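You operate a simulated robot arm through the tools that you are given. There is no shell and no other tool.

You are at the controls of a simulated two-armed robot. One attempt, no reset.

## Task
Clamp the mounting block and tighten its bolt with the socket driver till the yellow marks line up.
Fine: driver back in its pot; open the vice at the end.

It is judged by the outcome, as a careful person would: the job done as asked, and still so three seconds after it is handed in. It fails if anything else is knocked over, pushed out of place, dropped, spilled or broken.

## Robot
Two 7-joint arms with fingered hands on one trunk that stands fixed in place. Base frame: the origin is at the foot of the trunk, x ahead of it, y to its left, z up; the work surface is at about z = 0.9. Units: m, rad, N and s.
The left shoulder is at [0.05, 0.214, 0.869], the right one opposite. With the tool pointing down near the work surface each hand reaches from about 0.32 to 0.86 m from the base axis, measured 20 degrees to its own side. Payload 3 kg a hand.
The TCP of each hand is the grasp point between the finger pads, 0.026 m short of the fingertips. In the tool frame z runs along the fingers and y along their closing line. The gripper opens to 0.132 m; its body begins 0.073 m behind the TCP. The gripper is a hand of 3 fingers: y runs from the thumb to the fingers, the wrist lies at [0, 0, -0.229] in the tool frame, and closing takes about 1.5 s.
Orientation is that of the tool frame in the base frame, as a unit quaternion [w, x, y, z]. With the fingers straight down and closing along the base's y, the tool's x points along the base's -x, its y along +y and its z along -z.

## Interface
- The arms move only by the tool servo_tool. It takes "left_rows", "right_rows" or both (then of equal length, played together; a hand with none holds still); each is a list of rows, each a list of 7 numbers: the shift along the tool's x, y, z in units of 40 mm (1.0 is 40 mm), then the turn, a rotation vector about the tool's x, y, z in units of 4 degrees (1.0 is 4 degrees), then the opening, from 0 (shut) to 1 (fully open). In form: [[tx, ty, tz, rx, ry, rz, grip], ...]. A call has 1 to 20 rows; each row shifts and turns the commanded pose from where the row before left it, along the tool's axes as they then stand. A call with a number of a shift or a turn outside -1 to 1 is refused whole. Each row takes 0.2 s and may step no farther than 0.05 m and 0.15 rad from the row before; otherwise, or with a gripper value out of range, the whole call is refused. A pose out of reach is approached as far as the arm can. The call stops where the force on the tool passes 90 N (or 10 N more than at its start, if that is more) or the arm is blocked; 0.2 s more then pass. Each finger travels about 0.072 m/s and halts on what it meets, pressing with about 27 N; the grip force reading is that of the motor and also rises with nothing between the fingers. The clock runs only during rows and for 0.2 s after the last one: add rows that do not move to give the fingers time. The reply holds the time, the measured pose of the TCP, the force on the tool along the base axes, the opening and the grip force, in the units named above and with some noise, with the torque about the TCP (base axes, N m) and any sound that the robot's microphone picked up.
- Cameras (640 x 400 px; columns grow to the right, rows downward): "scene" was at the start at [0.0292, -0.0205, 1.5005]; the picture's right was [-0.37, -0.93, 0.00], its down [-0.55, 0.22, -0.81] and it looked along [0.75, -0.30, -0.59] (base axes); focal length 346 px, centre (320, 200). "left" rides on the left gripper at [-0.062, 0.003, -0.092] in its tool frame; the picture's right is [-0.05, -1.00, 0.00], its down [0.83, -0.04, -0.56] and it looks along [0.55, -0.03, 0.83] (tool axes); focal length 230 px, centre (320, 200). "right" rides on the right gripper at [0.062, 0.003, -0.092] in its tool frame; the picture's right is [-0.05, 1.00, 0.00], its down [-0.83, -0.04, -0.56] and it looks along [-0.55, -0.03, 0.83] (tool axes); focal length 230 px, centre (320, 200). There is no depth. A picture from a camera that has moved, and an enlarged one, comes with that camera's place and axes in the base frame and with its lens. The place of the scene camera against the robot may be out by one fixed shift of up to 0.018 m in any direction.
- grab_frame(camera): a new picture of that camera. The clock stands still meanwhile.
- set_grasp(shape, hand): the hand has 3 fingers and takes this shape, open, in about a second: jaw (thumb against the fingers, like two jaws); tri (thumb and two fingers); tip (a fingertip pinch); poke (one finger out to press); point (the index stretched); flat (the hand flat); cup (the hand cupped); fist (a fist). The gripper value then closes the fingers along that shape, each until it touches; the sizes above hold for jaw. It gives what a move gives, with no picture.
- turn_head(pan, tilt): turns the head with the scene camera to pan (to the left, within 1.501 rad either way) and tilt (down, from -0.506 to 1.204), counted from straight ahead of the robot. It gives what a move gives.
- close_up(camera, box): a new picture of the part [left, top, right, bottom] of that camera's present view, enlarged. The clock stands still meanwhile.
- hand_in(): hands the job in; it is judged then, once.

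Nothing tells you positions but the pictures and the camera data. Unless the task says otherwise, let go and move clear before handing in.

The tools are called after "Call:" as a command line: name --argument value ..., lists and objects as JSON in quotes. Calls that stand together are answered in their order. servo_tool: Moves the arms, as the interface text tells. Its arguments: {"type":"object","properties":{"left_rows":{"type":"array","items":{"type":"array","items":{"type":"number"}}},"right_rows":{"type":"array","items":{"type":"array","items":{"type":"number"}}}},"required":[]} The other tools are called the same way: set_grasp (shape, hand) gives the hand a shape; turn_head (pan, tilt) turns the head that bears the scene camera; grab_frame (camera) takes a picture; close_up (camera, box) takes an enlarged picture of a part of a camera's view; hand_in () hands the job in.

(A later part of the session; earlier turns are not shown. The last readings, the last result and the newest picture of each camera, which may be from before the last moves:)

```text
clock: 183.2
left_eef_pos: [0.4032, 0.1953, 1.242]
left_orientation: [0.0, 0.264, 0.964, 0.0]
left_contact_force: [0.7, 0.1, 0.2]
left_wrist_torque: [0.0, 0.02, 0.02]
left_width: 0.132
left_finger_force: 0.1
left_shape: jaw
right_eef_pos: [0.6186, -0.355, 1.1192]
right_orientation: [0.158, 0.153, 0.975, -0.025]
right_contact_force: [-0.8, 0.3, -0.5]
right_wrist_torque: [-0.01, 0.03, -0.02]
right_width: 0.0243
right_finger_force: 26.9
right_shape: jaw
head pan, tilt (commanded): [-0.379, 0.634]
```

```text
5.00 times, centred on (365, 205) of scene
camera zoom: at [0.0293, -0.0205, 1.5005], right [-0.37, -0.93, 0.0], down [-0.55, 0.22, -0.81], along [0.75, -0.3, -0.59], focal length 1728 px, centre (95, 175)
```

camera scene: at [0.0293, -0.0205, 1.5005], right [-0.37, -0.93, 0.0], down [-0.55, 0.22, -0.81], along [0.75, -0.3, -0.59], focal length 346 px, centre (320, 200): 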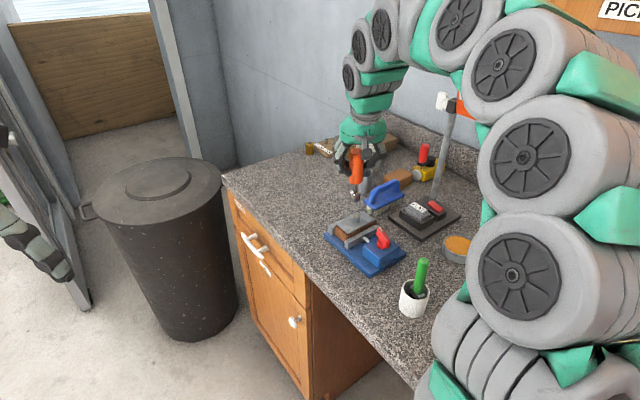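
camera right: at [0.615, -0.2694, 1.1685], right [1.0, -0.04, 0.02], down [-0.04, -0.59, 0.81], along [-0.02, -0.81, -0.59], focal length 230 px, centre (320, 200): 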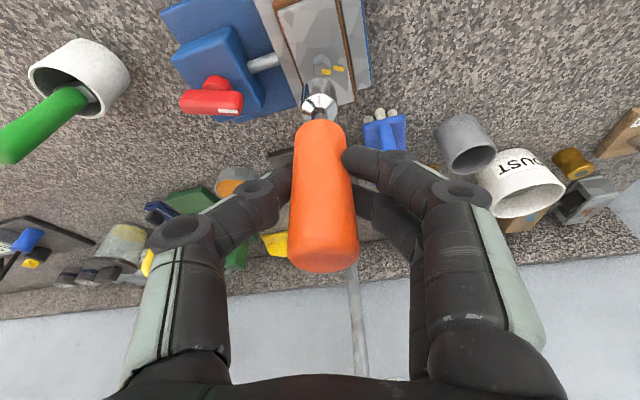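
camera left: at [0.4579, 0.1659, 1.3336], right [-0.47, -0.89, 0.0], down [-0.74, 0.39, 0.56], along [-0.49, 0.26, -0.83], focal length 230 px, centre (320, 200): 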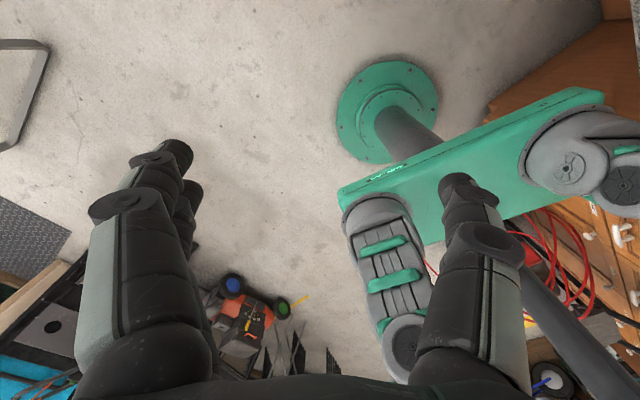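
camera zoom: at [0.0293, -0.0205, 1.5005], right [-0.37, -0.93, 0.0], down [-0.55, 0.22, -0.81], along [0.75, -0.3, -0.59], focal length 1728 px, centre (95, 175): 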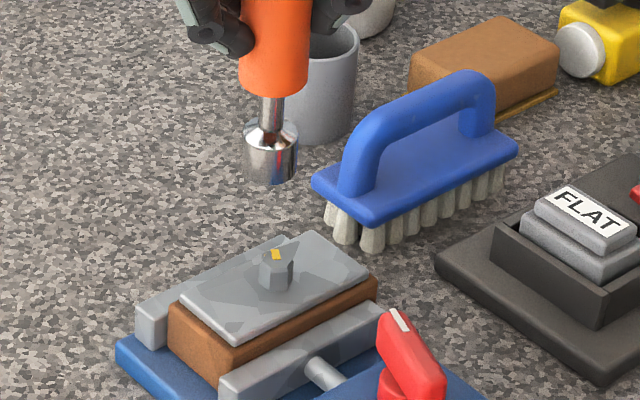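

Call:
close_up --camera "right" --box '[280, 0, 360, 100]'

Call:
close_up --camera "right" --box '[300, 20, 340, 60]'

```text
4.00 times, centred on (320, 50) of right
camera zoom: at [0.535, -0.3248, 1.1873], right [0.35, 0.94, 0.02], down [0.57, -0.23, 0.79], along [0.74, -0.27, -0.61], focal length 920 px, centre (320, 800)
```

zoom: 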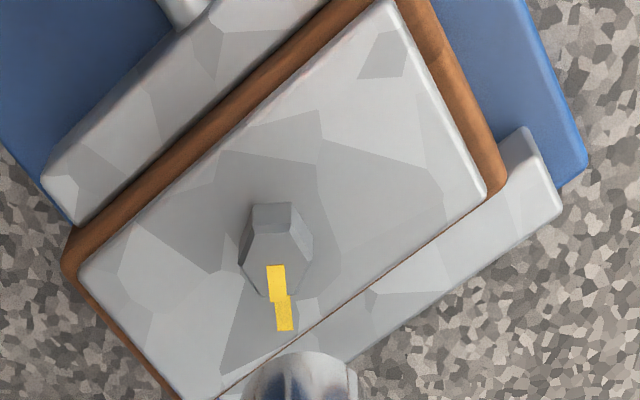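

```text
10.00 times, centred on (320, 40) of right
camera zoom: at [0.535, -0.3248, 1.1873], right [0.35, 0.94, 0.02], down [0.57, -0.23, 0.79], along [0.74, -0.27, -0.61], focal length 2301 px, centre (320, 1800)
```

zoom: 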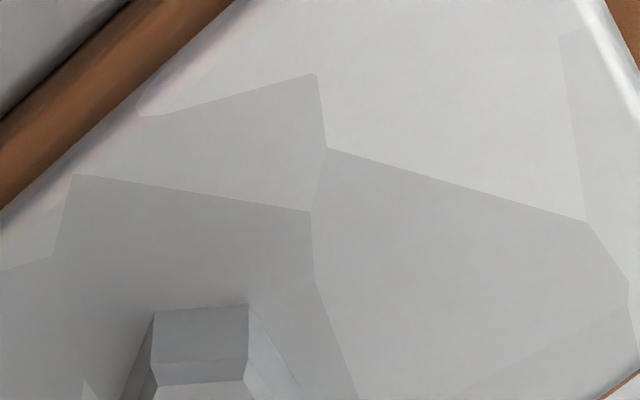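

The marks line up from this angle as well. Now I'll tilt the hand back out to 25° so it can reach the pot, then check where the socket points.

Call:
servo_tool --right_rows '[[0, 0, 0, 0, -0.8, 0, 0], [0, 0, 0, 0, -0.8, 0, 0], [0, 0, 0, 0, 0, 0, 0]]'

Call:
close_up --camera "right" --box '[270, 0, 370, 140]'

Call:
close_up --camera "scene" --box '[335, 140, 395, 220]'

```text
clock: 184.0
left_eef_pos: [0.4042, 0.1952, 1.2407]
left_orientation: [0.0, 0.264, 0.965, 0.0]
left_contact_force: [-0.9, -0.1, 0.3]
left_wrist_torque: [0.01, 0.02, 0.02]
left_width: 0.1319
left_finger_force: 0.1
left_shape: jaw
right_eef_pos: [0.6181, -0.3565, 1.1195]
right_orientation: [0.211, 0.152, 0.965, -0.033]
right_contact_force: [0.5, -0.6, -1.7]
right_wrist_torque: [-0.01, 0.03, -0.03]
right_width: 0.0243
right_finger_force: 27.0
right_shape: jaw
head pan, tilt (commanded): [-0.379, 0.634]
```

```text
2.86 times, centred on (320, 70) of right
camera zoom: at [0.528, -0.3228, 1.1769], right [0.35, 0.94, 0.02], down [0.48, -0.2, 0.85], along [0.8, -0.29, -0.52], focal length 657 px, centre (320, 571)
```

zoom: 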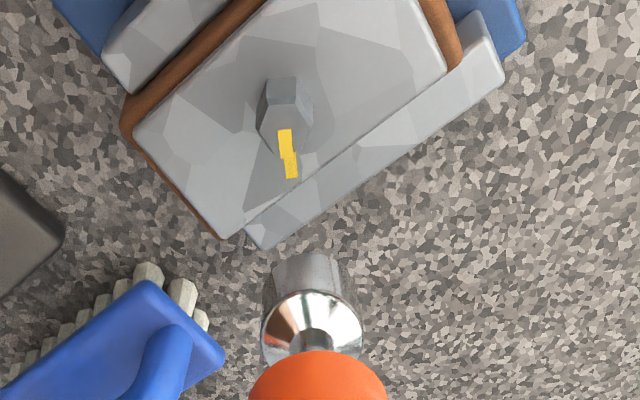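

```text
5.00 times, centred on (365, 180) of scene
camera zoom: at [0.0293, -0.0205, 1.5005], right [-0.37, -0.93, 0.0], down [-0.55, 0.22, -0.81], along [0.75, -0.3, -0.59], focal length 1728 px, centre (95, 300)
```

zoom: 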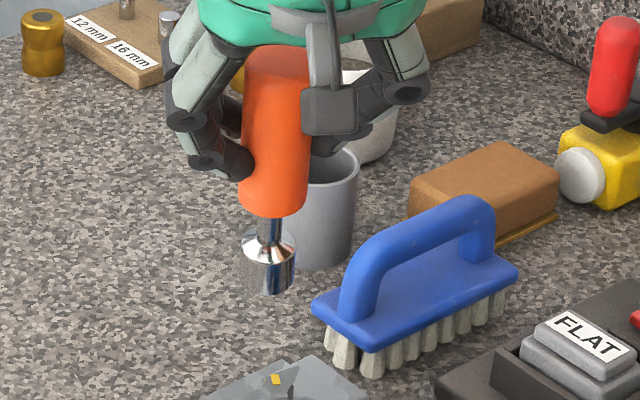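

The marks look well lined up here. With this tilt the socket bottom is about 22 mm outward of the TCP. I'll carry the driver over to the pot.

Call:
servo_tool --right_rows '[[-0.519, -0.101, 0.238, 0, 0, 0, 0], [-0.519, -0.101, 0.238, 0, 0, 0, 0], [-0.519, -0.101, 0.238, 0, 0, 0, 0], [-0.519, -0.101, 0.238, 0, 0, 0, 0], [-0.459, -0.27, 0.4175, 0, 0, 0, 0], [-0.459, -0.27, 0.4175, 0, 0, 0, 0], [-0.459, -0.27, 0.4175, 0, 0, 0, 0], [-0.459, -0.27, 0.4175, 0, 0, 0, 0], [0, 0, 0, 0, 0, 0, 0]]'

Call:
close_up --camera "right" --box '[250, 20, 390, 160]'

Call:
close_up --camera "scene" --box '[345, 130, 395, 200]'

```text
clock: 186.0
left_eef_pos: [0.4045, 0.1954, 1.2419]
left_orientation: [0.0, 0.265, 0.964, 0.0]
left_contact_force: [-0.9, 0.4, -0.1]
left_wrist_torque: [0.0, 0.0, -0.01]
left_width: 0.1319
left_finger_force: 0.0
left_shape: jaw
right_eef_pos: [0.7768, -0.4689, 1.0903]
right_orientation: [0.213, 0.151, 0.965, -0.033]
right_contact_force: [0.8, -0.4, -1.6]
right_wrist_torque: [0.01, 0.07, -0.05]
right_width: 0.0238
right_finger_force: 26.9
right_shape: jaw
head pan, tilt (commanded): [-0.379, 0.634]
```

```text
2.86 times, centred on (320, 90) of right
camera zoom: at [0.6864, -0.4368, 1.1479], right [0.35, 0.94, 0.02], down [0.48, -0.2, 0.85], along [0.8, -0.29, -0.52], focal length 657 px, centre (320, 514)
```

zoom: 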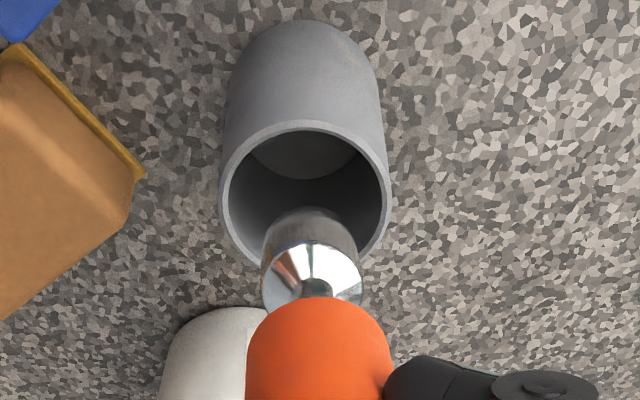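

```text
5.71 times, centred on (370, 165) of scene
camera zoom: at [0.0293, -0.0205, 1.5005], right [-0.37, -0.93, 0.0], down [-0.55, 0.22, -0.81], along [0.75, -0.3, -0.59], focal length 1974 px, centre (34, 400)
```

zoom: 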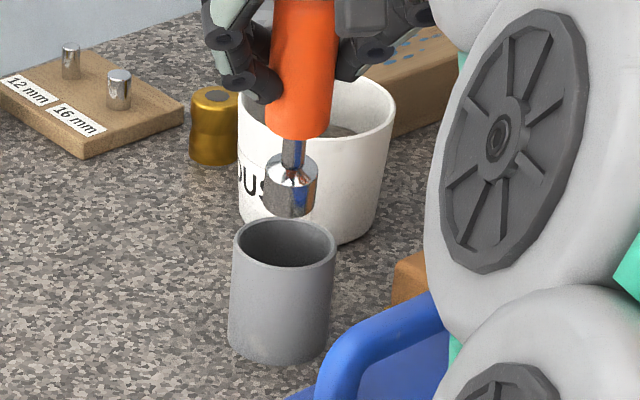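

The socket is centred over the pot to within about 2 mm. I'll lower it into the mouth.

Call:
servo_tool --right_rows '[[0.156, 0, 0.341, 0, 0, 0, 0], [0.156, 0, 0.341, 0, 0, 0, 0], [0.156, 0, 0.341, 0, 0, 0, 0], [0, 0, 0, 0, 0, 0, 0]]'

Call:
close_up --camera "right" --box '[250, 20, 390, 160]'

Call:
close_up --camera "scene" --box '[345, 130, 395, 200]'

```text
clock: 187.0
left_eef_pos: [0.4038, 0.1953, 1.2415]
left_orientation: [0.0, 0.264, 0.964, 0.0]
left_contact_force: [0.2, 0.2, -0.5]
left_wrist_torque: [-0.01, 0.0, 0.04]
left_width: 0.1318
left_finger_force: 0.1
left_shape: jaw
right_eef_pos: [0.7774, -0.4688, 1.0437]
right_orientation: [0.212, 0.152, 0.965, -0.033]
right_contact_force: [-0.7, 0.1, -1.0]
right_wrist_torque: [0.01, -0.01, 0.01]
right_width: 0.0242
right_finger_force: 27.4
right_shape: jaw
head pan, tilt (commanded): [-0.379, 0.634]
```

```text
2.86 times, centred on (320, 90) of right
camera zoom: at [0.6871, -0.4366, 1.1024], right [0.35, 0.94, 0.02], down [0.48, -0.2, 0.85], along [0.8, -0.29, -0.52], focal length 657 px, centre (320, 514)
```

zoom: 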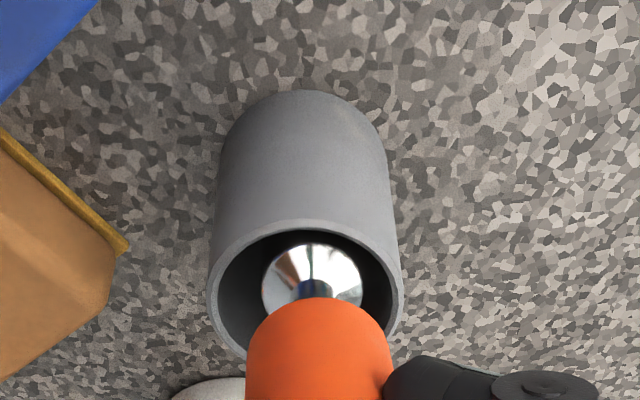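

```text
5.71 times, centred on (370, 165) of scene
camera zoom: at [0.0293, -0.0205, 1.5005], right [-0.37, -0.93, 0.0], down [-0.55, 0.22, -0.81], along [0.75, -0.3, -0.59], focal length 1974 px, centre (34, 400)
```

zoom: 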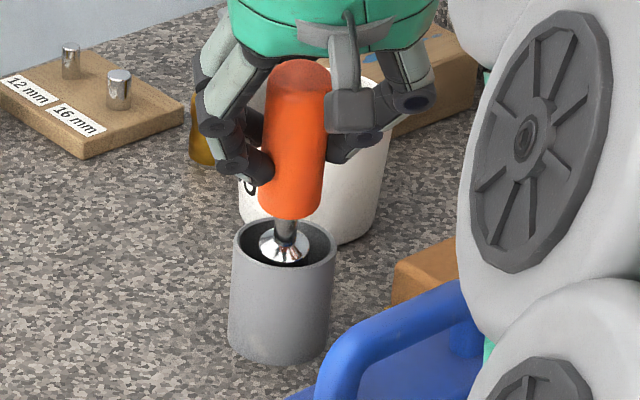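

Call:
servo_tool --right_rows '[[-0.08, 0, 0.0365, 0, 0.4, 0, 0], [-0.08, 0, 0.0365, 0, 0.4, 0, 0], [-0.08, 0, 0.0365, 0, 0.4, 0, 0], [-0.08, 0, 0.0365, 0, 0.4, 0, 0], [0, 0, 0, 0, 0, 0, 0]]'

Call:
close_up --camera "right" --box '[250, 20, 390, 160]'

Call:
close_up --camera "scene" --box '[345, 130, 395, 200]'

```text
clock: 188.2
left_eef_pos: [0.4032, 0.1955, 1.2421]
left_orientation: [0.0, 0.265, 0.964, 0.0]
left_contact_force: [0.0, 0.8, 0.1]
left_wrist_torque: [0.0, 0.01, 0.0]
left_width: 0.1317
left_finger_force: 0.0
left_shape: jaw
right_eef_pos: [0.7914, -0.4735, 1.0443]
right_orientation: [0.158, 0.154, 0.975, -0.025]
right_contact_force: [-0.2, 0.1, -1.4]
right_wrist_torque: [-0.03, 0.03, -0.02]
right_width: 0.0237
right_finger_force: 26.9
right_shape: jaw
head pan, tilt (commanded): [-0.379, 0.634]
```

```text
2.86 times, centred on (320, 90) of right
camera zoom: at [0.7079, -0.4432, 1.1121], right [0.35, 0.94, 0.02], down [0.57, -0.23, 0.79], along [0.74, -0.27, -0.61], focal length 657 px, centre (320, 514)
```

zoom: 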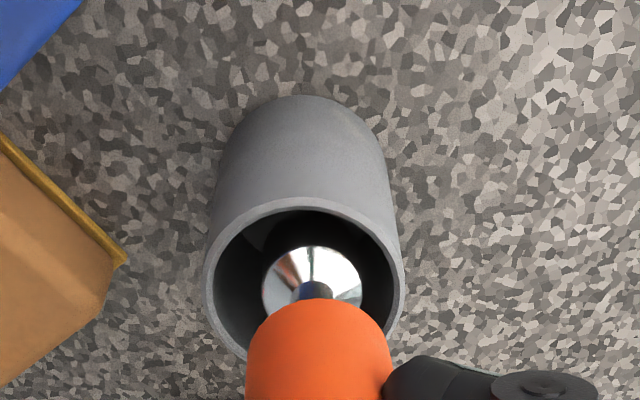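

```text
5.71 times, centred on (370, 165) of scene
camera zoom: at [0.0293, -0.0205, 1.5005], right [-0.37, -0.93, 0.0], down [-0.55, 0.22, -0.81], along [0.75, -0.3, -0.59], focal length 1974 px, centre (34, 400)
```

zoom: 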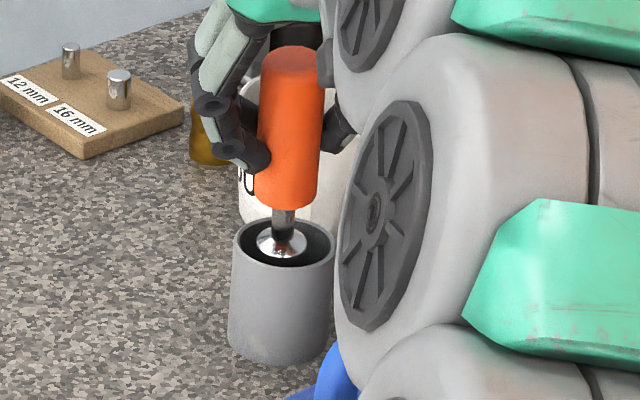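

Call:
servo_tool --right_rows '[[0.1, 0, 0.3, 0, 0, 0, 0], [0.1, 0, 0.3, 0, 0, 0, 0], [0, 0, 0, 0, 0, 0, 0]]'

Call:
close_up --camera "right" --box '[250, 20, 390, 160]'

Call:
close_up --camera "scene" --box '[345, 130, 395, 200]'

```text
clock: 189.0
left_eef_pos: [0.4039, 0.1942, 1.2407]
left_orientation: [0.0, 0.265, 0.964, 0.0]
left_contact_force: [-0.2, -0.2, 0.0]
left_wrist_torque: [0.03, 0.04, 0.0]
left_width: 0.1318
left_finger_force: 0.1
left_shape: jaw
right_eef_pos: [0.7908, -0.4732, 1.0191]
right_orientation: [0.157, 0.154, 0.975, -0.025]
right_contact_force: [-0.4, -0.5, -1.9]
right_wrist_torque: [0.04, 0.04, -0.02]
right_width: 0.024
right_finger_force: 27.0
right_shape: jaw
head pan, tilt (commanded): [-0.379, 0.634]
```

```text
2.86 times, centred on (320, 90) of right
camera zoom: at [0.7078, -0.4433, 1.087], right [0.35, 0.94, 0.02], down [0.57, -0.23, 0.79], along [0.74, -0.27, -0.61], focal length 657 px, centre (320, 514)
```

zoom: 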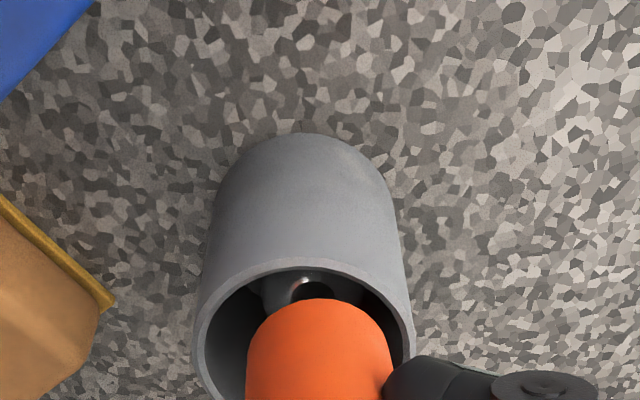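

```text
5.71 times, centred on (370, 165) of scene
camera zoom: at [0.0293, -0.0205, 1.5005], right [-0.37, -0.93, 0.0], down [-0.55, 0.22, -0.81], along [0.75, -0.3, -0.59], focal length 1974 px, centre (34, 400)
```

zoom: 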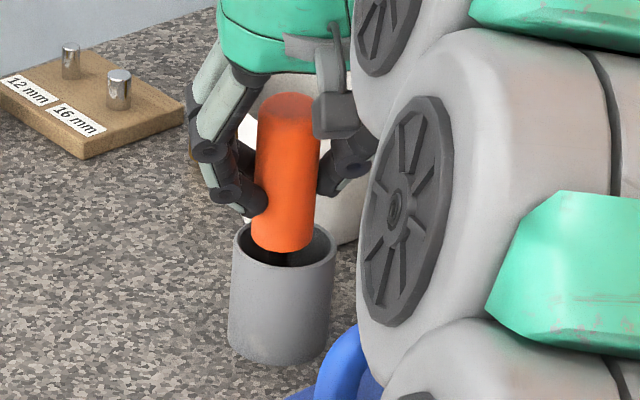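

Call:
servo_tool --right_rows '[[0.022, 0, 0.066, 0, 0, 0, 0], [0, 0, 0, 0, 0, 0, 0]]'

Call:
servo_tool --right_rows '[[0.022, 0, 0.066, 0, 0, 0, 0], [0, 0, 0, 0, 0, 0, 0]]'

Call:
servo_tool --right_rows '[[0.022, 0, 0.066, 0, 0, 0, 0], [0, 0, 0, 0, 0, 0, 0]]'

```text
clock: 189.6
left_eef_pos: [0.4043, 0.1957, 1.2426]
left_orientation: [-0.001, 0.265, 0.964, 0.0]
left_contact_force: [-0.2, 0.2, 0.6]
left_wrist_torque: [0.0, -0.01, -0.01]
left_width: 0.1318
left_finger_force: 0.2
left_shape: jaw
right_eef_pos: [0.7917, -0.4737, 1.0166]
right_orientation: [0.158, 0.154, 0.975, -0.025]
right_contact_force: [-1.0, 0.1, -1.3]
right_wrist_torque: [0.0, -0.02, 0.0]
right_width: 0.0238
right_finger_force: 27.4
right_shape: jaw
head pan, tilt (commanded): [-0.379, 0.634]
```

```text
clock: 190.2
left_eef_pos: [0.4036, 0.1956, 1.2413]
left_orientation: [-0.001, 0.265, 0.964, 0.0]
left_contact_force: [0.2, 0.2, 0.7]
left_wrist_torque: [0.0, -0.01, 0.0]
left_width: 0.132
left_finger_force: 0.1
left_shape: jaw
right_eef_pos: [0.792, -0.4722, 1.0137]
right_orientation: [0.158, 0.154, 0.975, -0.025]
right_contact_force: [0.6, -0.5, -1.3]
right_wrist_torque: [0.03, 0.01, -0.02]
right_width: 0.024
right_finger_force: 26.8
right_shape: jaw
head pan, tilt (commanded): [-0.379, 0.634]
```

```text
clock: 190.8
left_eef_pos: [0.404, 0.1963, 1.2414]
left_orientation: [0.0, 0.265, 0.964, 0.0]
left_contact_force: [-0.9, 0.2, 0.3]
left_wrist_torque: [-0.01, 0.0, 0.02]
left_width: 0.1319
left_finger_force: 0.0
left_shape: jaw
right_eef_pos: [0.7904, -0.4727, 1.0108]
right_orientation: [0.158, 0.152, 0.975, -0.025]
right_contact_force: [0.3, -0.1, 0.2]
right_wrist_torque: [0.0, 0.02, -0.01]
right_width: 0.0238
right_finger_force: 26.8
right_shape: jaw
head pan, tilt (commanded): [-0.379, 0.634]
```

Call:
servo_tool --right_rows '[[0.012, 0, 0.036, 0, 0, 0, 0], [0, 0, 0, 0, 0, 0, 0]]'

Call:
close_up --camera "right" --box '[230, 40, 430, 240]'

Call:
close_up --camera "scene" --box '[345, 130, 395, 200]'

```text
clock: 191.4
left_eef_pos: [0.4039, 0.1965, 1.2412]
left_orientation: [0.0, 0.264, 0.964, 0.001]
left_contact_force: [-0.2, 0.2, -0.4]
left_wrist_torque: [0.04, -0.01, -0.04]
left_width: 0.1318
left_finger_force: 0.0
left_shape: jaw
right_eef_pos: [0.7927, -0.4728, 1.0083]
right_orientation: [0.159, 0.153, 0.975, -0.026]
right_contact_force: [1.7, -1.6, 9.2]
right_wrist_torque: [0.04, -0.09, -0.01]
right_width: 0.0239
right_finger_force: 27.5
right_shape: jaw
head pan, tilt (commanded): [-0.379, 0.634]
```

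```text
2.00 times, centred on (330, 140) of right
camera zoom: at [0.7083, -0.4424, 1.0779], right [0.35, 0.94, 0.02], down [0.57, -0.23, 0.79], along [0.74, -0.27, -0.61], focal length 460 px, centre (300, 320)
```

zoom: 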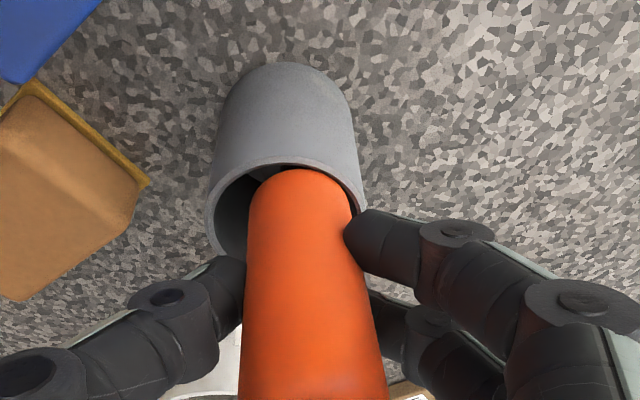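

```text
5.71 times, centred on (370, 165) of scene
camera zoom: at [0.0292, -0.0204, 1.5005], right [-0.37, -0.93, 0.0], down [-0.55, 0.22, -0.81], along [0.75, -0.3, -0.59], focal length 1974 px, centre (34, 400)
```

zoom: 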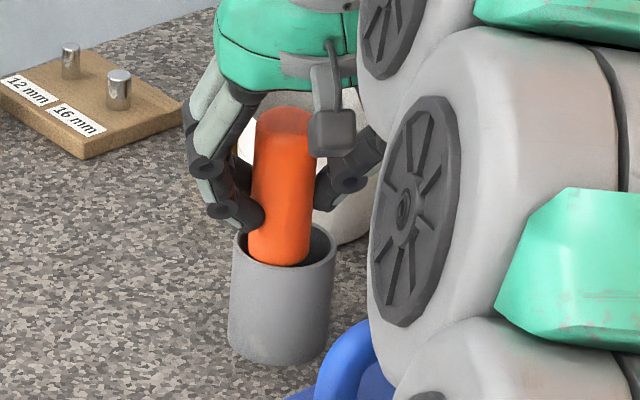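

The driver is on the pot floor but leaning about 5° to the left. I'll straighten it before letting go.

Call:
servo_tool --right_rows '[[-0.01, 0, -0.03, 0, 0, 0, 0], [0, -0.11, 0, -0.593, 0, 0.1975, 0], [0, -0.11, 0, -0.593, 0, 0.1975, 0], [0, 0, 0, 0, 0, 0, 0]]'

Call:
close_up --camera "right" --box '[230, 40, 430, 240]'

Call:
close_up --camera "scene" --box '[345, 130, 395, 200]'

```text
clock: 192.4
left_eef_pos: [0.4037, 0.1955, 1.2422]
left_orientation: [0.0, 0.265, 0.964, 0.0]
left_contact_force: [1.0, 0.4, 0.6]
left_wrist_torque: [0.0, 0.03, 0.02]
left_width: 0.1318
left_finger_force: 0.1
left_shape: jaw
right_eef_pos: [0.7884, -0.4808, 1.0099]
right_orientation: [0.163, 0.16, 0.973, 0.017]
right_contact_force: [1.4, 0.8, 2.4]
right_wrist_torque: [0.08, -0.02, -0.01]
right_width: 0.024
right_finger_force: 26.8
right_shape: jaw
head pan, tilt (commanded): [-0.379, 0.634]
```

```text
2.00 times, centred on (330, 140) of right
camera zoom: at [0.7034, -0.4566, 1.0777], right [0.35, 0.93, 0.1], down [0.55, -0.29, 0.78], along [0.76, -0.22, -0.61], focal length 460 px, centre (300, 320)
```

zoom: 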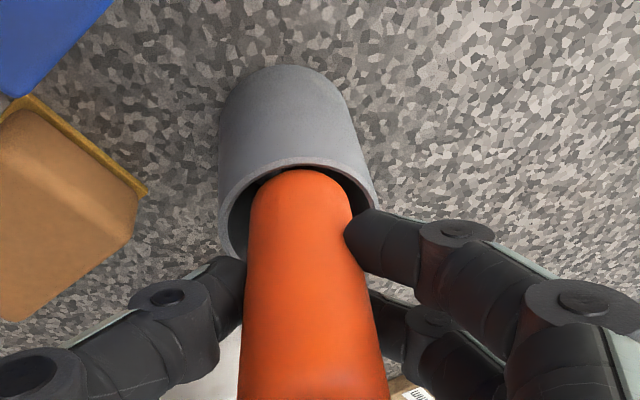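

```text
5.71 times, centred on (370, 165) of scene
camera zoom: at [0.0292, -0.0204, 1.5005], right [-0.37, -0.93, 0.0], down [-0.55, 0.22, -0.81], along [0.75, -0.3, -0.59], focal length 1974 px, centre (34, 400)
```

zoom: 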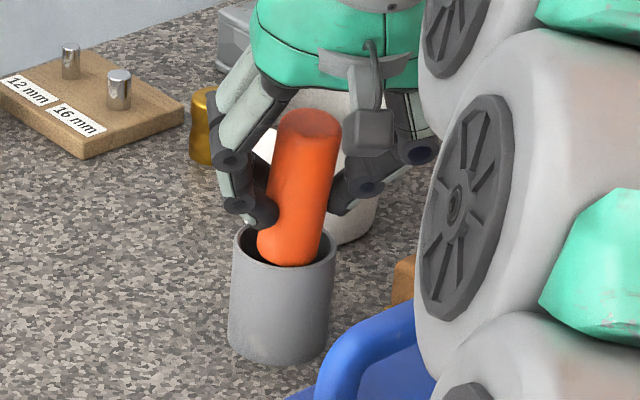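

Call:
servo_tool --right_rows '[[0, 0.075, 0, 0.415, 0, -0.138, 0], [0, 0.075, 0, 0.415, 0, -0.138, 0], [0, 0, 0, 0, 0, 0, 0]]'

Call:
close_up --camera "right" --box '[230, 40, 430, 240]'

Call:
close_up --camera "scene" --box '[345, 130, 395, 200]'

```text
clock: 193.2
left_eef_pos: [0.4038, 0.1956, 1.2416]
left_orientation: [0.0, 0.265, 0.964, 0.0]
left_contact_force: [0.6, -0.5, -0.1]
left_wrist_torque: [-0.03, -0.04, -0.02]
left_width: 0.1315
left_finger_force: 0.1
left_shape: jaw
right_eef_pos: [0.7918, -0.4758, 1.0099]
right_orientation: [0.16, 0.156, 0.975, -0.014]
right_contact_force: [0.0, 0.0, -0.8]
right_wrist_torque: [-0.01, 0.03, 0.0]
right_width: 0.0238
right_finger_force: 27.4
right_shape: jaw
head pan, tilt (commanded): [-0.379, 0.634]
```

```text
2.00 times, centred on (330, 140) of right
camera zoom: at [0.707, -0.4468, 1.0789], right [0.35, 0.93, 0.04], down [0.56, -0.25, 0.79], along [0.75, -0.25, -0.61], focal length 460 px, centre (300, 320)
```

zoom: 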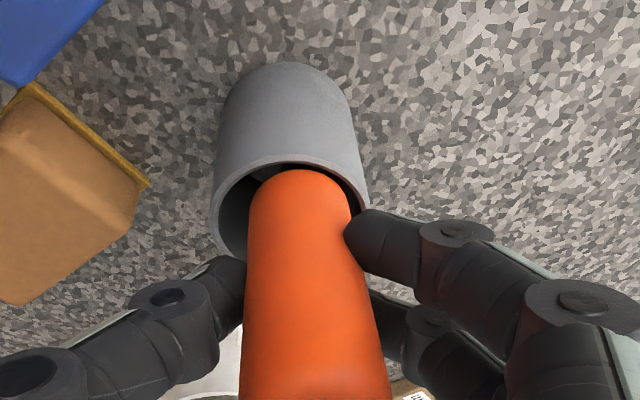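

```text
5.71 times, centred on (370, 165) of scene
camera zoom: at [0.0293, -0.0205, 1.5005], right [-0.37, -0.93, 0.0], down [-0.55, 0.22, -0.81], along [0.75, -0.3, -0.59], focal length 1974 px, centre (34, 400)
```

zoom: 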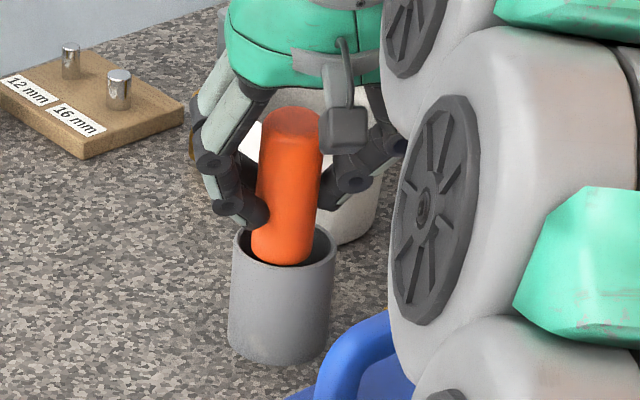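

Upright now. I'll lower the last millimetre and loosen the fingers step by step.

Call:
servo_tool --right_rows '[[0.01, 0, 0.03, 0, 0, 0, 0], [0, 0, 0, 0, 0, 0, 0.18], [0, 0, 0, 0, 0, 0, 0.21], [0, 0, 0, 0, 0, 0, 0.23], [0, 0, 0, 0, 0, 0, 0.23]]'

Call:
close_up --camera "right" --box '[230, 40, 430, 240]'

Call:
close_up --camera "scene" --box '[345, 130, 395, 200]'

```text
clock: 194.4
left_eef_pos: [0.4045, 0.1951, 1.241]
left_orientation: [0.0, 0.264, 0.964, 0.0]
left_contact_force: [-0.7, 0.0, 0.0]
left_wrist_torque: [-0.02, -0.01, 0.0]
left_width: 0.1317
left_finger_force: 0.1
left_shape: jaw
right_eef_pos: [0.7905, -0.4757, 1.0096]
right_orientation: [0.159, 0.156, 0.975, -0.013]
right_contact_force: [-0.8, -0.2, 0.4]
right_wrist_torque: [0.02, -0.01, 0.0]
right_width: 0.0299
right_finger_force: 0.0
right_shape: jaw
head pan, tilt (commanded): [-0.379, 0.634]
```

```text
2.00 times, centred on (330, 140) of right
camera zoom: at [0.7069, -0.447, 1.0781], right [0.35, 0.93, 0.04], down [0.56, -0.25, 0.79], along [0.75, -0.25, -0.61], focal length 460 px, centre (300, 320)
```

zoom: 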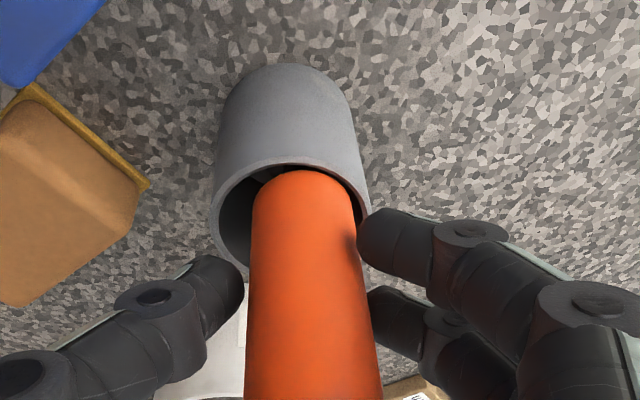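

```text
5.71 times, centred on (370, 165) of scene
camera zoom: at [0.0293, -0.0205, 1.5005], right [-0.37, -0.93, 0.0], down [-0.55, 0.22, -0.81], along [0.75, -0.3, -0.59], focal length 1974 px, centre (34, 400)
```

zoom: 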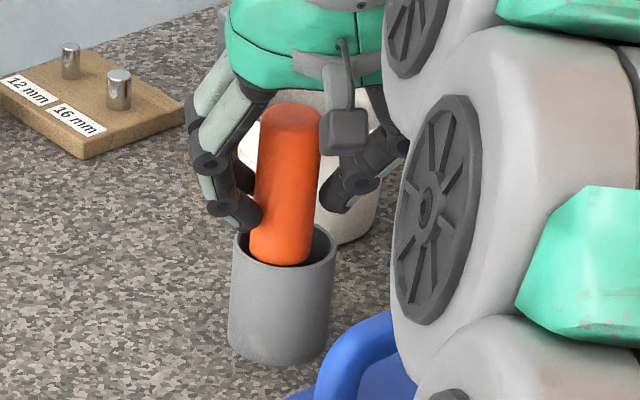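

Call:
servo_tool --right_rows '[[0, 0, 0, 0, 0, 0, 0.28], [0, 0, 0, 0, 0, 0, 0.35], [0, 0, 0, 0, 0, 0, 0.45], [0, 0, 0, 0, 0, 0, 0.6], [0, 0, 0, 0, 0, 0, 0.7], [0, 0, 0, 0, 0, 0, 0.7]]'

Call:
close_up --camera "right" --box '[230, 40, 430, 240]'

Call:
close_up --camera "scene" --box '[345, 130, 395, 200]'

```text
clock: 195.8
left_eef_pos: [0.4043, 0.1967, 1.2424]
left_orientation: [0.0, 0.265, 0.964, 0.0]
left_contact_force: [0.0, 0.1, 0.5]
left_wrist_torque: [-0.02, 0.01, 0.02]
left_width: 0.1319
left_finger_force: 0.1
left_shape: jaw
right_eef_pos: [0.7912, -0.4757, 1.0105]
right_orientation: [0.159, 0.155, 0.975, -0.013]
right_contact_force: [-0.7, -0.2, 0.3]
right_wrist_torque: [0.0, -0.02, -0.02]
right_width: 0.092
right_finger_force: 0.0
right_shape: jaw
head pan, tilt (commanded): [-0.379, 0.634]
```

```text
2.00 times, centred on (330, 140) of right
camera zoom: at [0.7069, -0.447, 1.0781], right [0.35, 0.93, 0.04], down [0.56, -0.25, 0.79], along [0.75, -0.25, -0.61], focal length 460 px, centre (300, 320)
```

zoom: 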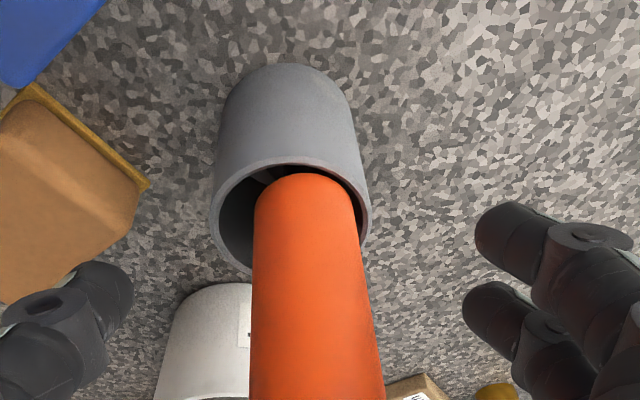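

```text
5.71 times, centred on (370, 165) of scene
camera zoom: at [0.0293, -0.0205, 1.5005], right [-0.37, -0.93, 0.0], down [-0.55, 0.22, -0.81], along [0.75, -0.3, -0.59], focal length 1974 px, centre (34, 400)
```

zoom: 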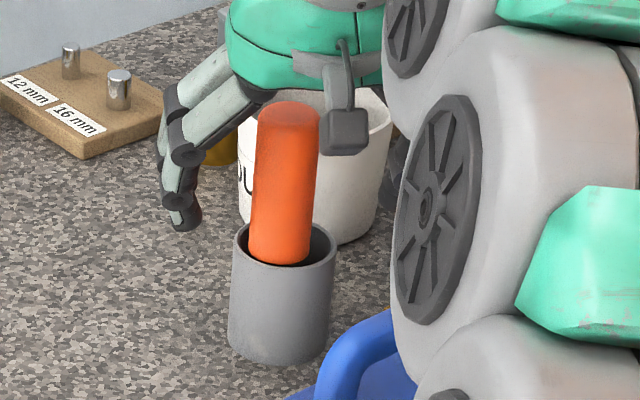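

The driver stands upright in its pot. I'll back the hand out along its own axis.

Call:
servo_tool --right_rows '[[0, 0, -0.4, 0, 0, 0, 0.7], [0, 0, -0.5, 0, 0, 0, 0.7], [0, 0, -0.5, 0, 0, 0, 0.7], [0, 0, -0.5, 0, 0, 0, 0.7], [0, 0, 0, 0, 0, 0, 0.7]]'

Call:
close_up --camera "scene" --box '[320, 100, 440, 220]'

Call:
grab_frame --camera "right"

```text
clock: 197.0
left_eef_pos: [0.4037, 0.1952, 1.2403]
left_orientation: [0.0, 0.264, 0.965, 0.0]
left_contact_force: [0.2, -0.5, -0.2]
left_wrist_torque: [0.01, -0.02, 0.0]
left_width: 0.1317
left_finger_force: 0.1
left_shape: jaw
right_eef_pos: [0.7665, -0.4697, 1.0833]
right_orientation: [0.16, 0.155, 0.975, -0.012]
right_contact_force: [-0.4, 0.6, -0.2]
right_wrist_torque: [-0.01, -0.01, -0.01]
right_width: 0.0923
right_finger_force: 0.1
right_shape: jaw
head pan, tilt (commanded): [-0.379, 0.634]
```

```text
3.33 times, centred on (380, 160) of scene
camera zoom: at [0.0292, -0.0205, 1.5005], right [-0.37, -0.93, 0.0], down [-0.55, 0.22, -0.81], along [0.75, -0.3, -0.59], focal length 1152 px, centre (120, 333)
```

zoom: 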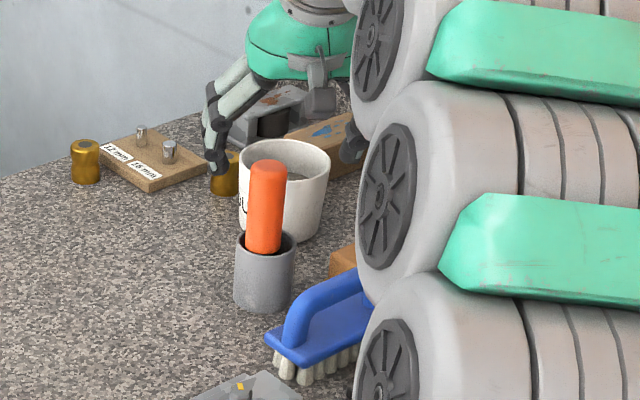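

```text
taken
camera right: at [0.6815, -0.4413, 1.1505], right [0.35, 0.93, 0.04], down [0.56, -0.25, 0.79], along [0.75, -0.25, -0.62], focal length 230 px, centre (320, 200)
```

right: 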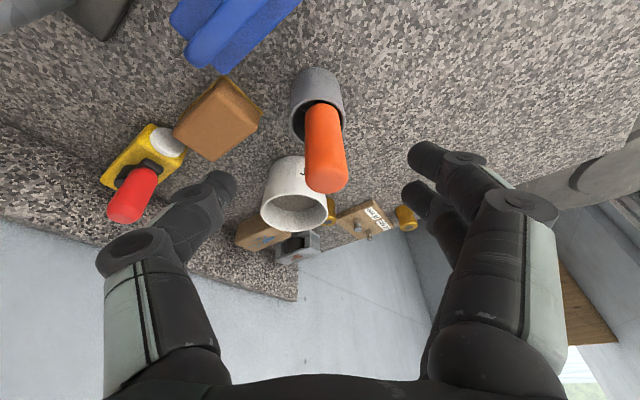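

Now to open the vice. I'll move away from the pot and bring the hand back to vertical.

Call:
servo_tool --right_rows '[[0.4125, 0.295, -0.44, 0, 0, 0, 0.7], [0.4125, 0.295, -0.44, 0, 0, 0, 0.7], [0.4125, 0.295, -0.44, 0, 0, 0, 0.7], [0.4125, 0.295, -0.44, 0, 0, 0, 0.7], [0, 0, 0, 0.18, 0.92, -0.06, 0.6], [0, 0, 0, 0.18, 0.92, 0, 0.5], [0, 0, 0, 0, 0.92, 0, 0.45], [0, 0, 0, 0, 0.92, 0, 0.45], [0, 0, 0, 0, 0.92, 0, 0.45], [0, 0, 0, 0, 0, 0, 0.45]]'

Call:
grab_frame --camera "scene"

Call:
grab_frame --camera "right"

```text
clock: 199.2
left_eef_pos: [0.4043, 0.1959, 1.2414]
left_orientation: [0.0, 0.265, 0.964, 0.0]
left_contact_force: [0.6, -0.2, -0.1]
left_wrist_torque: [-0.04, 0.02, -0.02]
left_width: 0.1317
left_finger_force: 0.0
left_shape: jaw
right_eef_pos: [0.6954, -0.3985, 1.1182]
right_orientation: [-0.002, 0.156, 0.988, -0.001]
right_contact_force: [0.7, 0.3, 0.0]
right_wrist_torque: [0.0, 0.0, 0.02]
right_width: 0.0604
right_finger_force: 0.1
right_shape: jaw
right hand out of reach, approached as far as the arm can: row 9
head pan, tilt (commanded): [-0.379, 0.634]
```

```text
taken
camera scene: at [0.0293, -0.0205, 1.5005], right [-0.37, -0.93, 0.0], down [-0.55, 0.22, -0.81], along [0.75, -0.3, -0.59], focal length 346 px, centre (320, 200)
```

scene: 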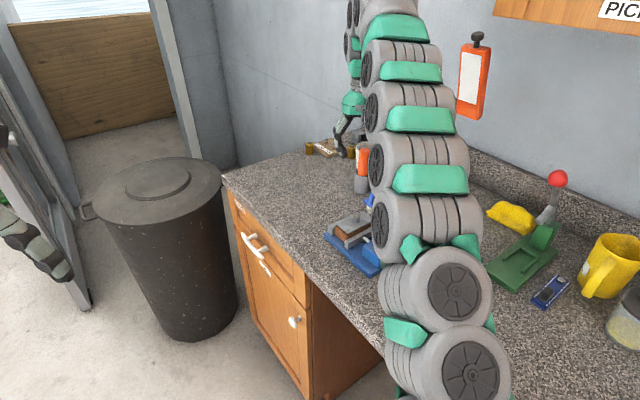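

```text
taken
camera right: at [0.6369, -0.3768, 1.2114], right [0.36, 0.93, 0.0], down [0.78, -0.3, 0.55], along [0.52, -0.2, -0.83], focal length 230 px, centre (320, 200)
```

right: 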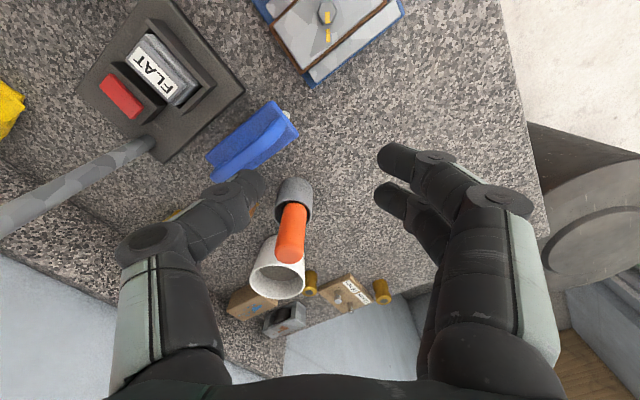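

Call:
servo_tool --right_rows '[[0.79, -0.138, -0.1, 0, 0, -0.53, 0.45], [0.79, -0.138, -0.1, 0, 0, -0.53, 0.45], [0.79, -0.138, -0.1, 0, 0, -0.54, 0.45], [0, 0, 0, 0, 0, 0, 0.45]]'

Call:
grab_frame --camera "right"

Call:
close_up --camera "right" --box '[240, 0, 420, 140]'

```text
clock: 200.2
left_eef_pos: [0.4033, 0.1958, 1.2415]
left_orientation: [0.001, 0.264, 0.964, 0.0]
left_contact_force: [-0.9, 0.1, -0.2]
left_wrist_torque: [0.04, 0.02, -0.04]
left_width: 0.1318
left_finger_force: 0.2
left_shape: jaw
right_eef_pos: [0.5986, -0.3878, 1.1312]
right_orientation: [0.0, 0.101, 0.995, -0.001]
right_contact_force: [-0.1, 0.1, 0.3]
right_wrist_torque: [-0.03, -0.03, -0.01]
right_width: 0.0603
right_finger_force: 0.0
right_shape: jaw
head pan, tilt (commanded): [-0.379, 0.634]
```

```text
taken
camera right: at [0.5387, -0.3728, 1.2232], right [0.25, 0.97, 0.0], down [0.81, -0.21, 0.56], along [0.54, -0.14, -0.83], focal length 230 px, centre (320, 200)
```

right: 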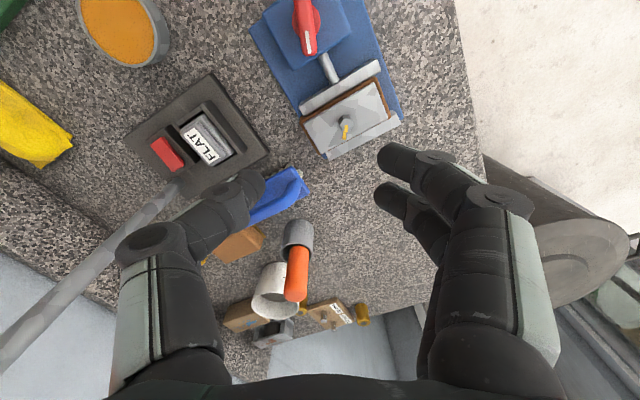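

```text
2.86 times, centred on (330, 70) of right
camera zoom: at [0.5387, -0.3728, 1.2232], right [0.25, 0.97, 0.0], down [0.81, -0.21, 0.56], along [0.54, -0.14, -0.83], focal length 657 px, centre (291, 571)
```

zoom: 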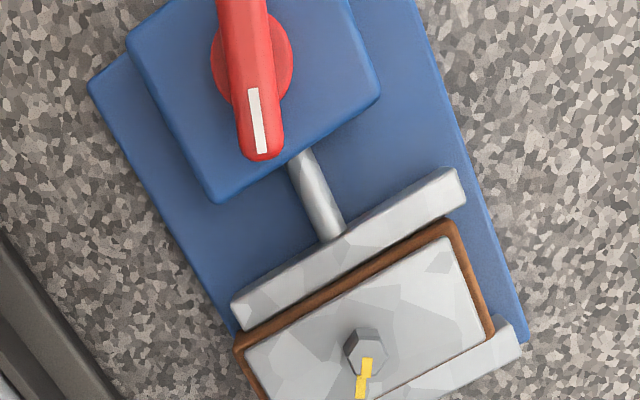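

Call:
close_up --camera "right" --box '[330, 110, 360, 145]'

Call:
close_up --camera "right" --box '[290, 70, 410, 165]'

```text
11.43 times, centred on (345, 128) of right
camera zoom: at [0.5387, -0.3728, 1.2232], right [0.25, 0.97, 0.0], down [0.81, -0.21, 0.56], along [0.54, -0.14, -0.83], focal length 2629 px, centre (34, 1029)
```

zoom: 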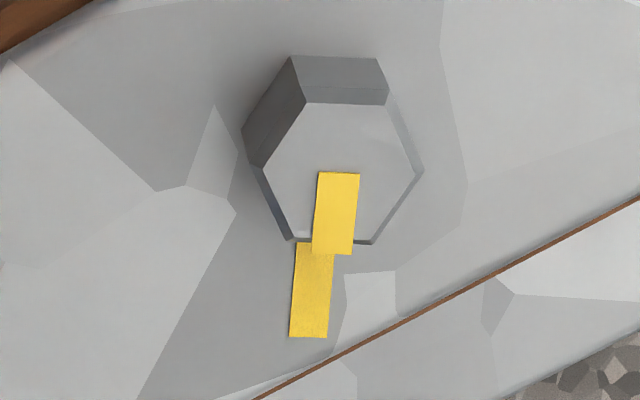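

```text
4.21 times, centred on (350, 118) of right
camera zoom: at [0.5387, -0.3728, 1.2232], right [0.25, 0.97, 0.0], down [0.81, -0.21, 0.56], along [0.54, -0.14, -0.83], focal length 969 px, centre (194, 547)
```

zoom: 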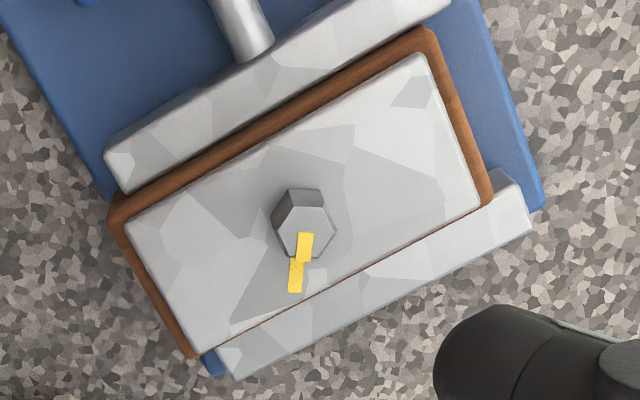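

The marks are aligned to within 1°. The knob bar is at about -4°, so I'll move over it and turn the hand square to it.

Call:
servo_tool --right_rows '[[0.675, -0.07, 0, 0, 0, 0, 0.45], [0.675, -0.07, 0, 0, 0, 0, 0.45], [0.675, -0.07, 0, 0, 0, 0, 0.45], [0, 0, 0.5, 0, 0, -1, 0.45], [0, 0, 0.7, 0, 0, -1, 0.45], [0, 0, 0.6, 0, 0, 0, 0.45], [0, 0, 0, 0, 0, 0, 0.45]]'

Call:
close_up --camera "right" --box '[200, 0, 440, 200]'

Call:
close_up --camera "scene" --box '[320, 180, 420, 280]'

```text
clock: 201.8
left_eef_pos: [0.4029, 0.1959, 1.2423]
left_orientation: [0.0, 0.265, 0.964, 0.0]
left_contact_force: [0.0, -0.2, -0.1]
left_wrist_torque: [0.01, -0.03, 0.02]
left_width: 0.1322
left_finger_force: 0.1
left_shape: jaw
right_eef_pos: [0.5196, -0.3807, 1.0583]
right_orientation: [0.0, 0.032, 0.999, -0.001]
right_contact_force: [0.4, 0.1, -0.9]
right_wrist_torque: [-0.01, 0.01, -0.01]
right_width: 0.06
right_finger_force: 0.0
right_shape: jaw
head pan, tilt (commanded): [-0.379, 0.634]
```

```text
2.00 times, centred on (320, 100) of right
camera zoom: at [0.4573, -0.3739, 1.1508], right [0.11, 0.99, 0.0], down [0.83, -0.1, 0.56], along [0.55, -0.06, -0.83], focal length 460 px, centre (320, 400)
```

zoom: 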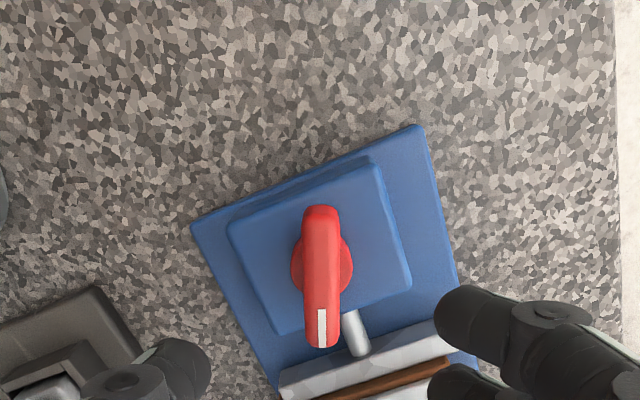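

```text
4.00 times, centred on (370, 230) of scene
camera zoom: at [0.0293, -0.0205, 1.5005], right [-0.37, -0.93, 0.0], down [-0.55, 0.22, -0.81], along [0.75, -0.3, -0.59], focal length 1382 px, centre (120, 80)
```

zoom: 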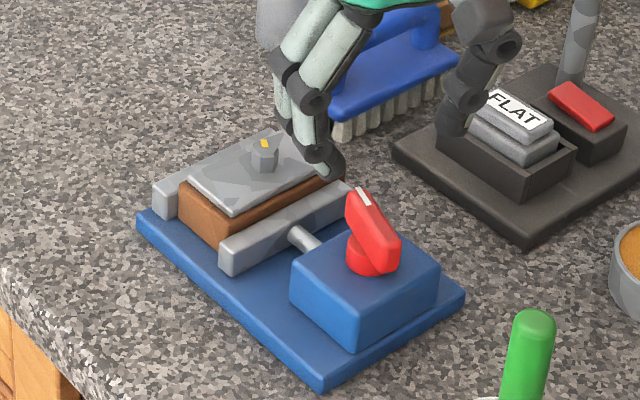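

Call:
servo_tool --right_rows '[[0.03, 0, 0.7, 0, 0, 0.3, 0.45], [0, 0, 0.7, 0, 0, 0.3, 0.45], [0, 0, 0.34, 0, 0, 0, 0.45], [0, 0, 0, 0, 0, 0, 0.35], [0, 0, 0, 0, 0, 0, 0.2], [0, 0, 0, 0, 0, 0, 0.1], [0, 0, 0, 0, 0, 0, 0.0], [0, 0, 0, 0, 0, 0, 0.0], [0, 0, 0, 0, 0, 0, 0.0]]'

Call:
close_up --camera "right" --box '[200, 40, 440, 240]'

Call:
close_up --camera "scene" --box '[320, 180, 420, 280]'

```text
clock: 203.8
left_eef_pos: [0.4043, 0.1953, 1.2412]
left_orientation: [0.0, 0.265, 0.964, 0.001]
left_contact_force: [0.2, -0.3, 0.4]
left_wrist_torque: [0.02, -0.02, -0.01]
left_width: 0.1316
left_finger_force: 0.0
left_shape: jaw
right_eef_pos: [0.5182, -0.3815, 0.9889]
right_orientation: [-0.001, 0.053, 0.999, 0.0]
right_contact_force: [0.8, -0.5, -4.6]
right_wrist_torque: [0.05, -0.01, -0.03]
right_width: 0.0091
right_finger_force: 26.6
right_shape: jaw
head pan, tilt (commanded): [-0.379, 0.634]
```

```text
2.00 times, centred on (320, 140) of right
camera zoom: at [0.4561, -0.37, 1.0819], right [0.16, 0.99, 0.0], down [0.82, -0.13, 0.55], along [0.55, -0.09, -0.83], focal length 460 px, centre (320, 320)
```

zoom: 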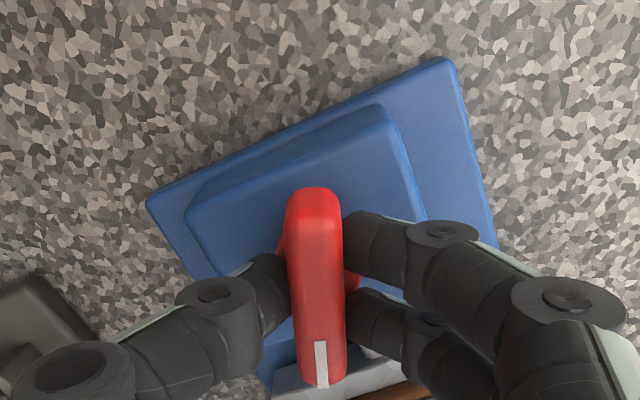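

```text
4.00 times, centred on (370, 230) of scene
camera zoom: at [0.0293, -0.0205, 1.5005], right [-0.37, -0.93, 0.0], down [-0.55, 0.22, -0.81], along [0.75, -0.3, -0.59], focal length 1382 px, centre (120, 80)
```

zoom: 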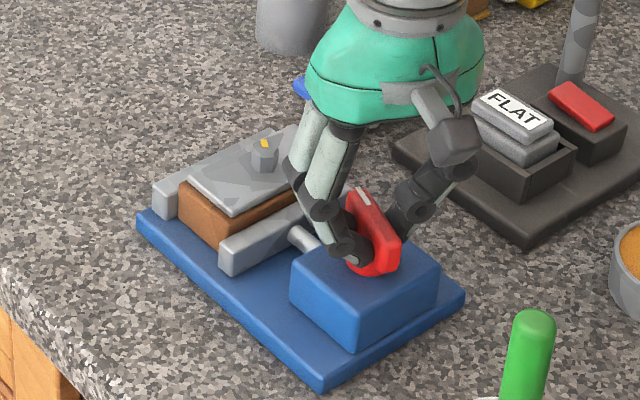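

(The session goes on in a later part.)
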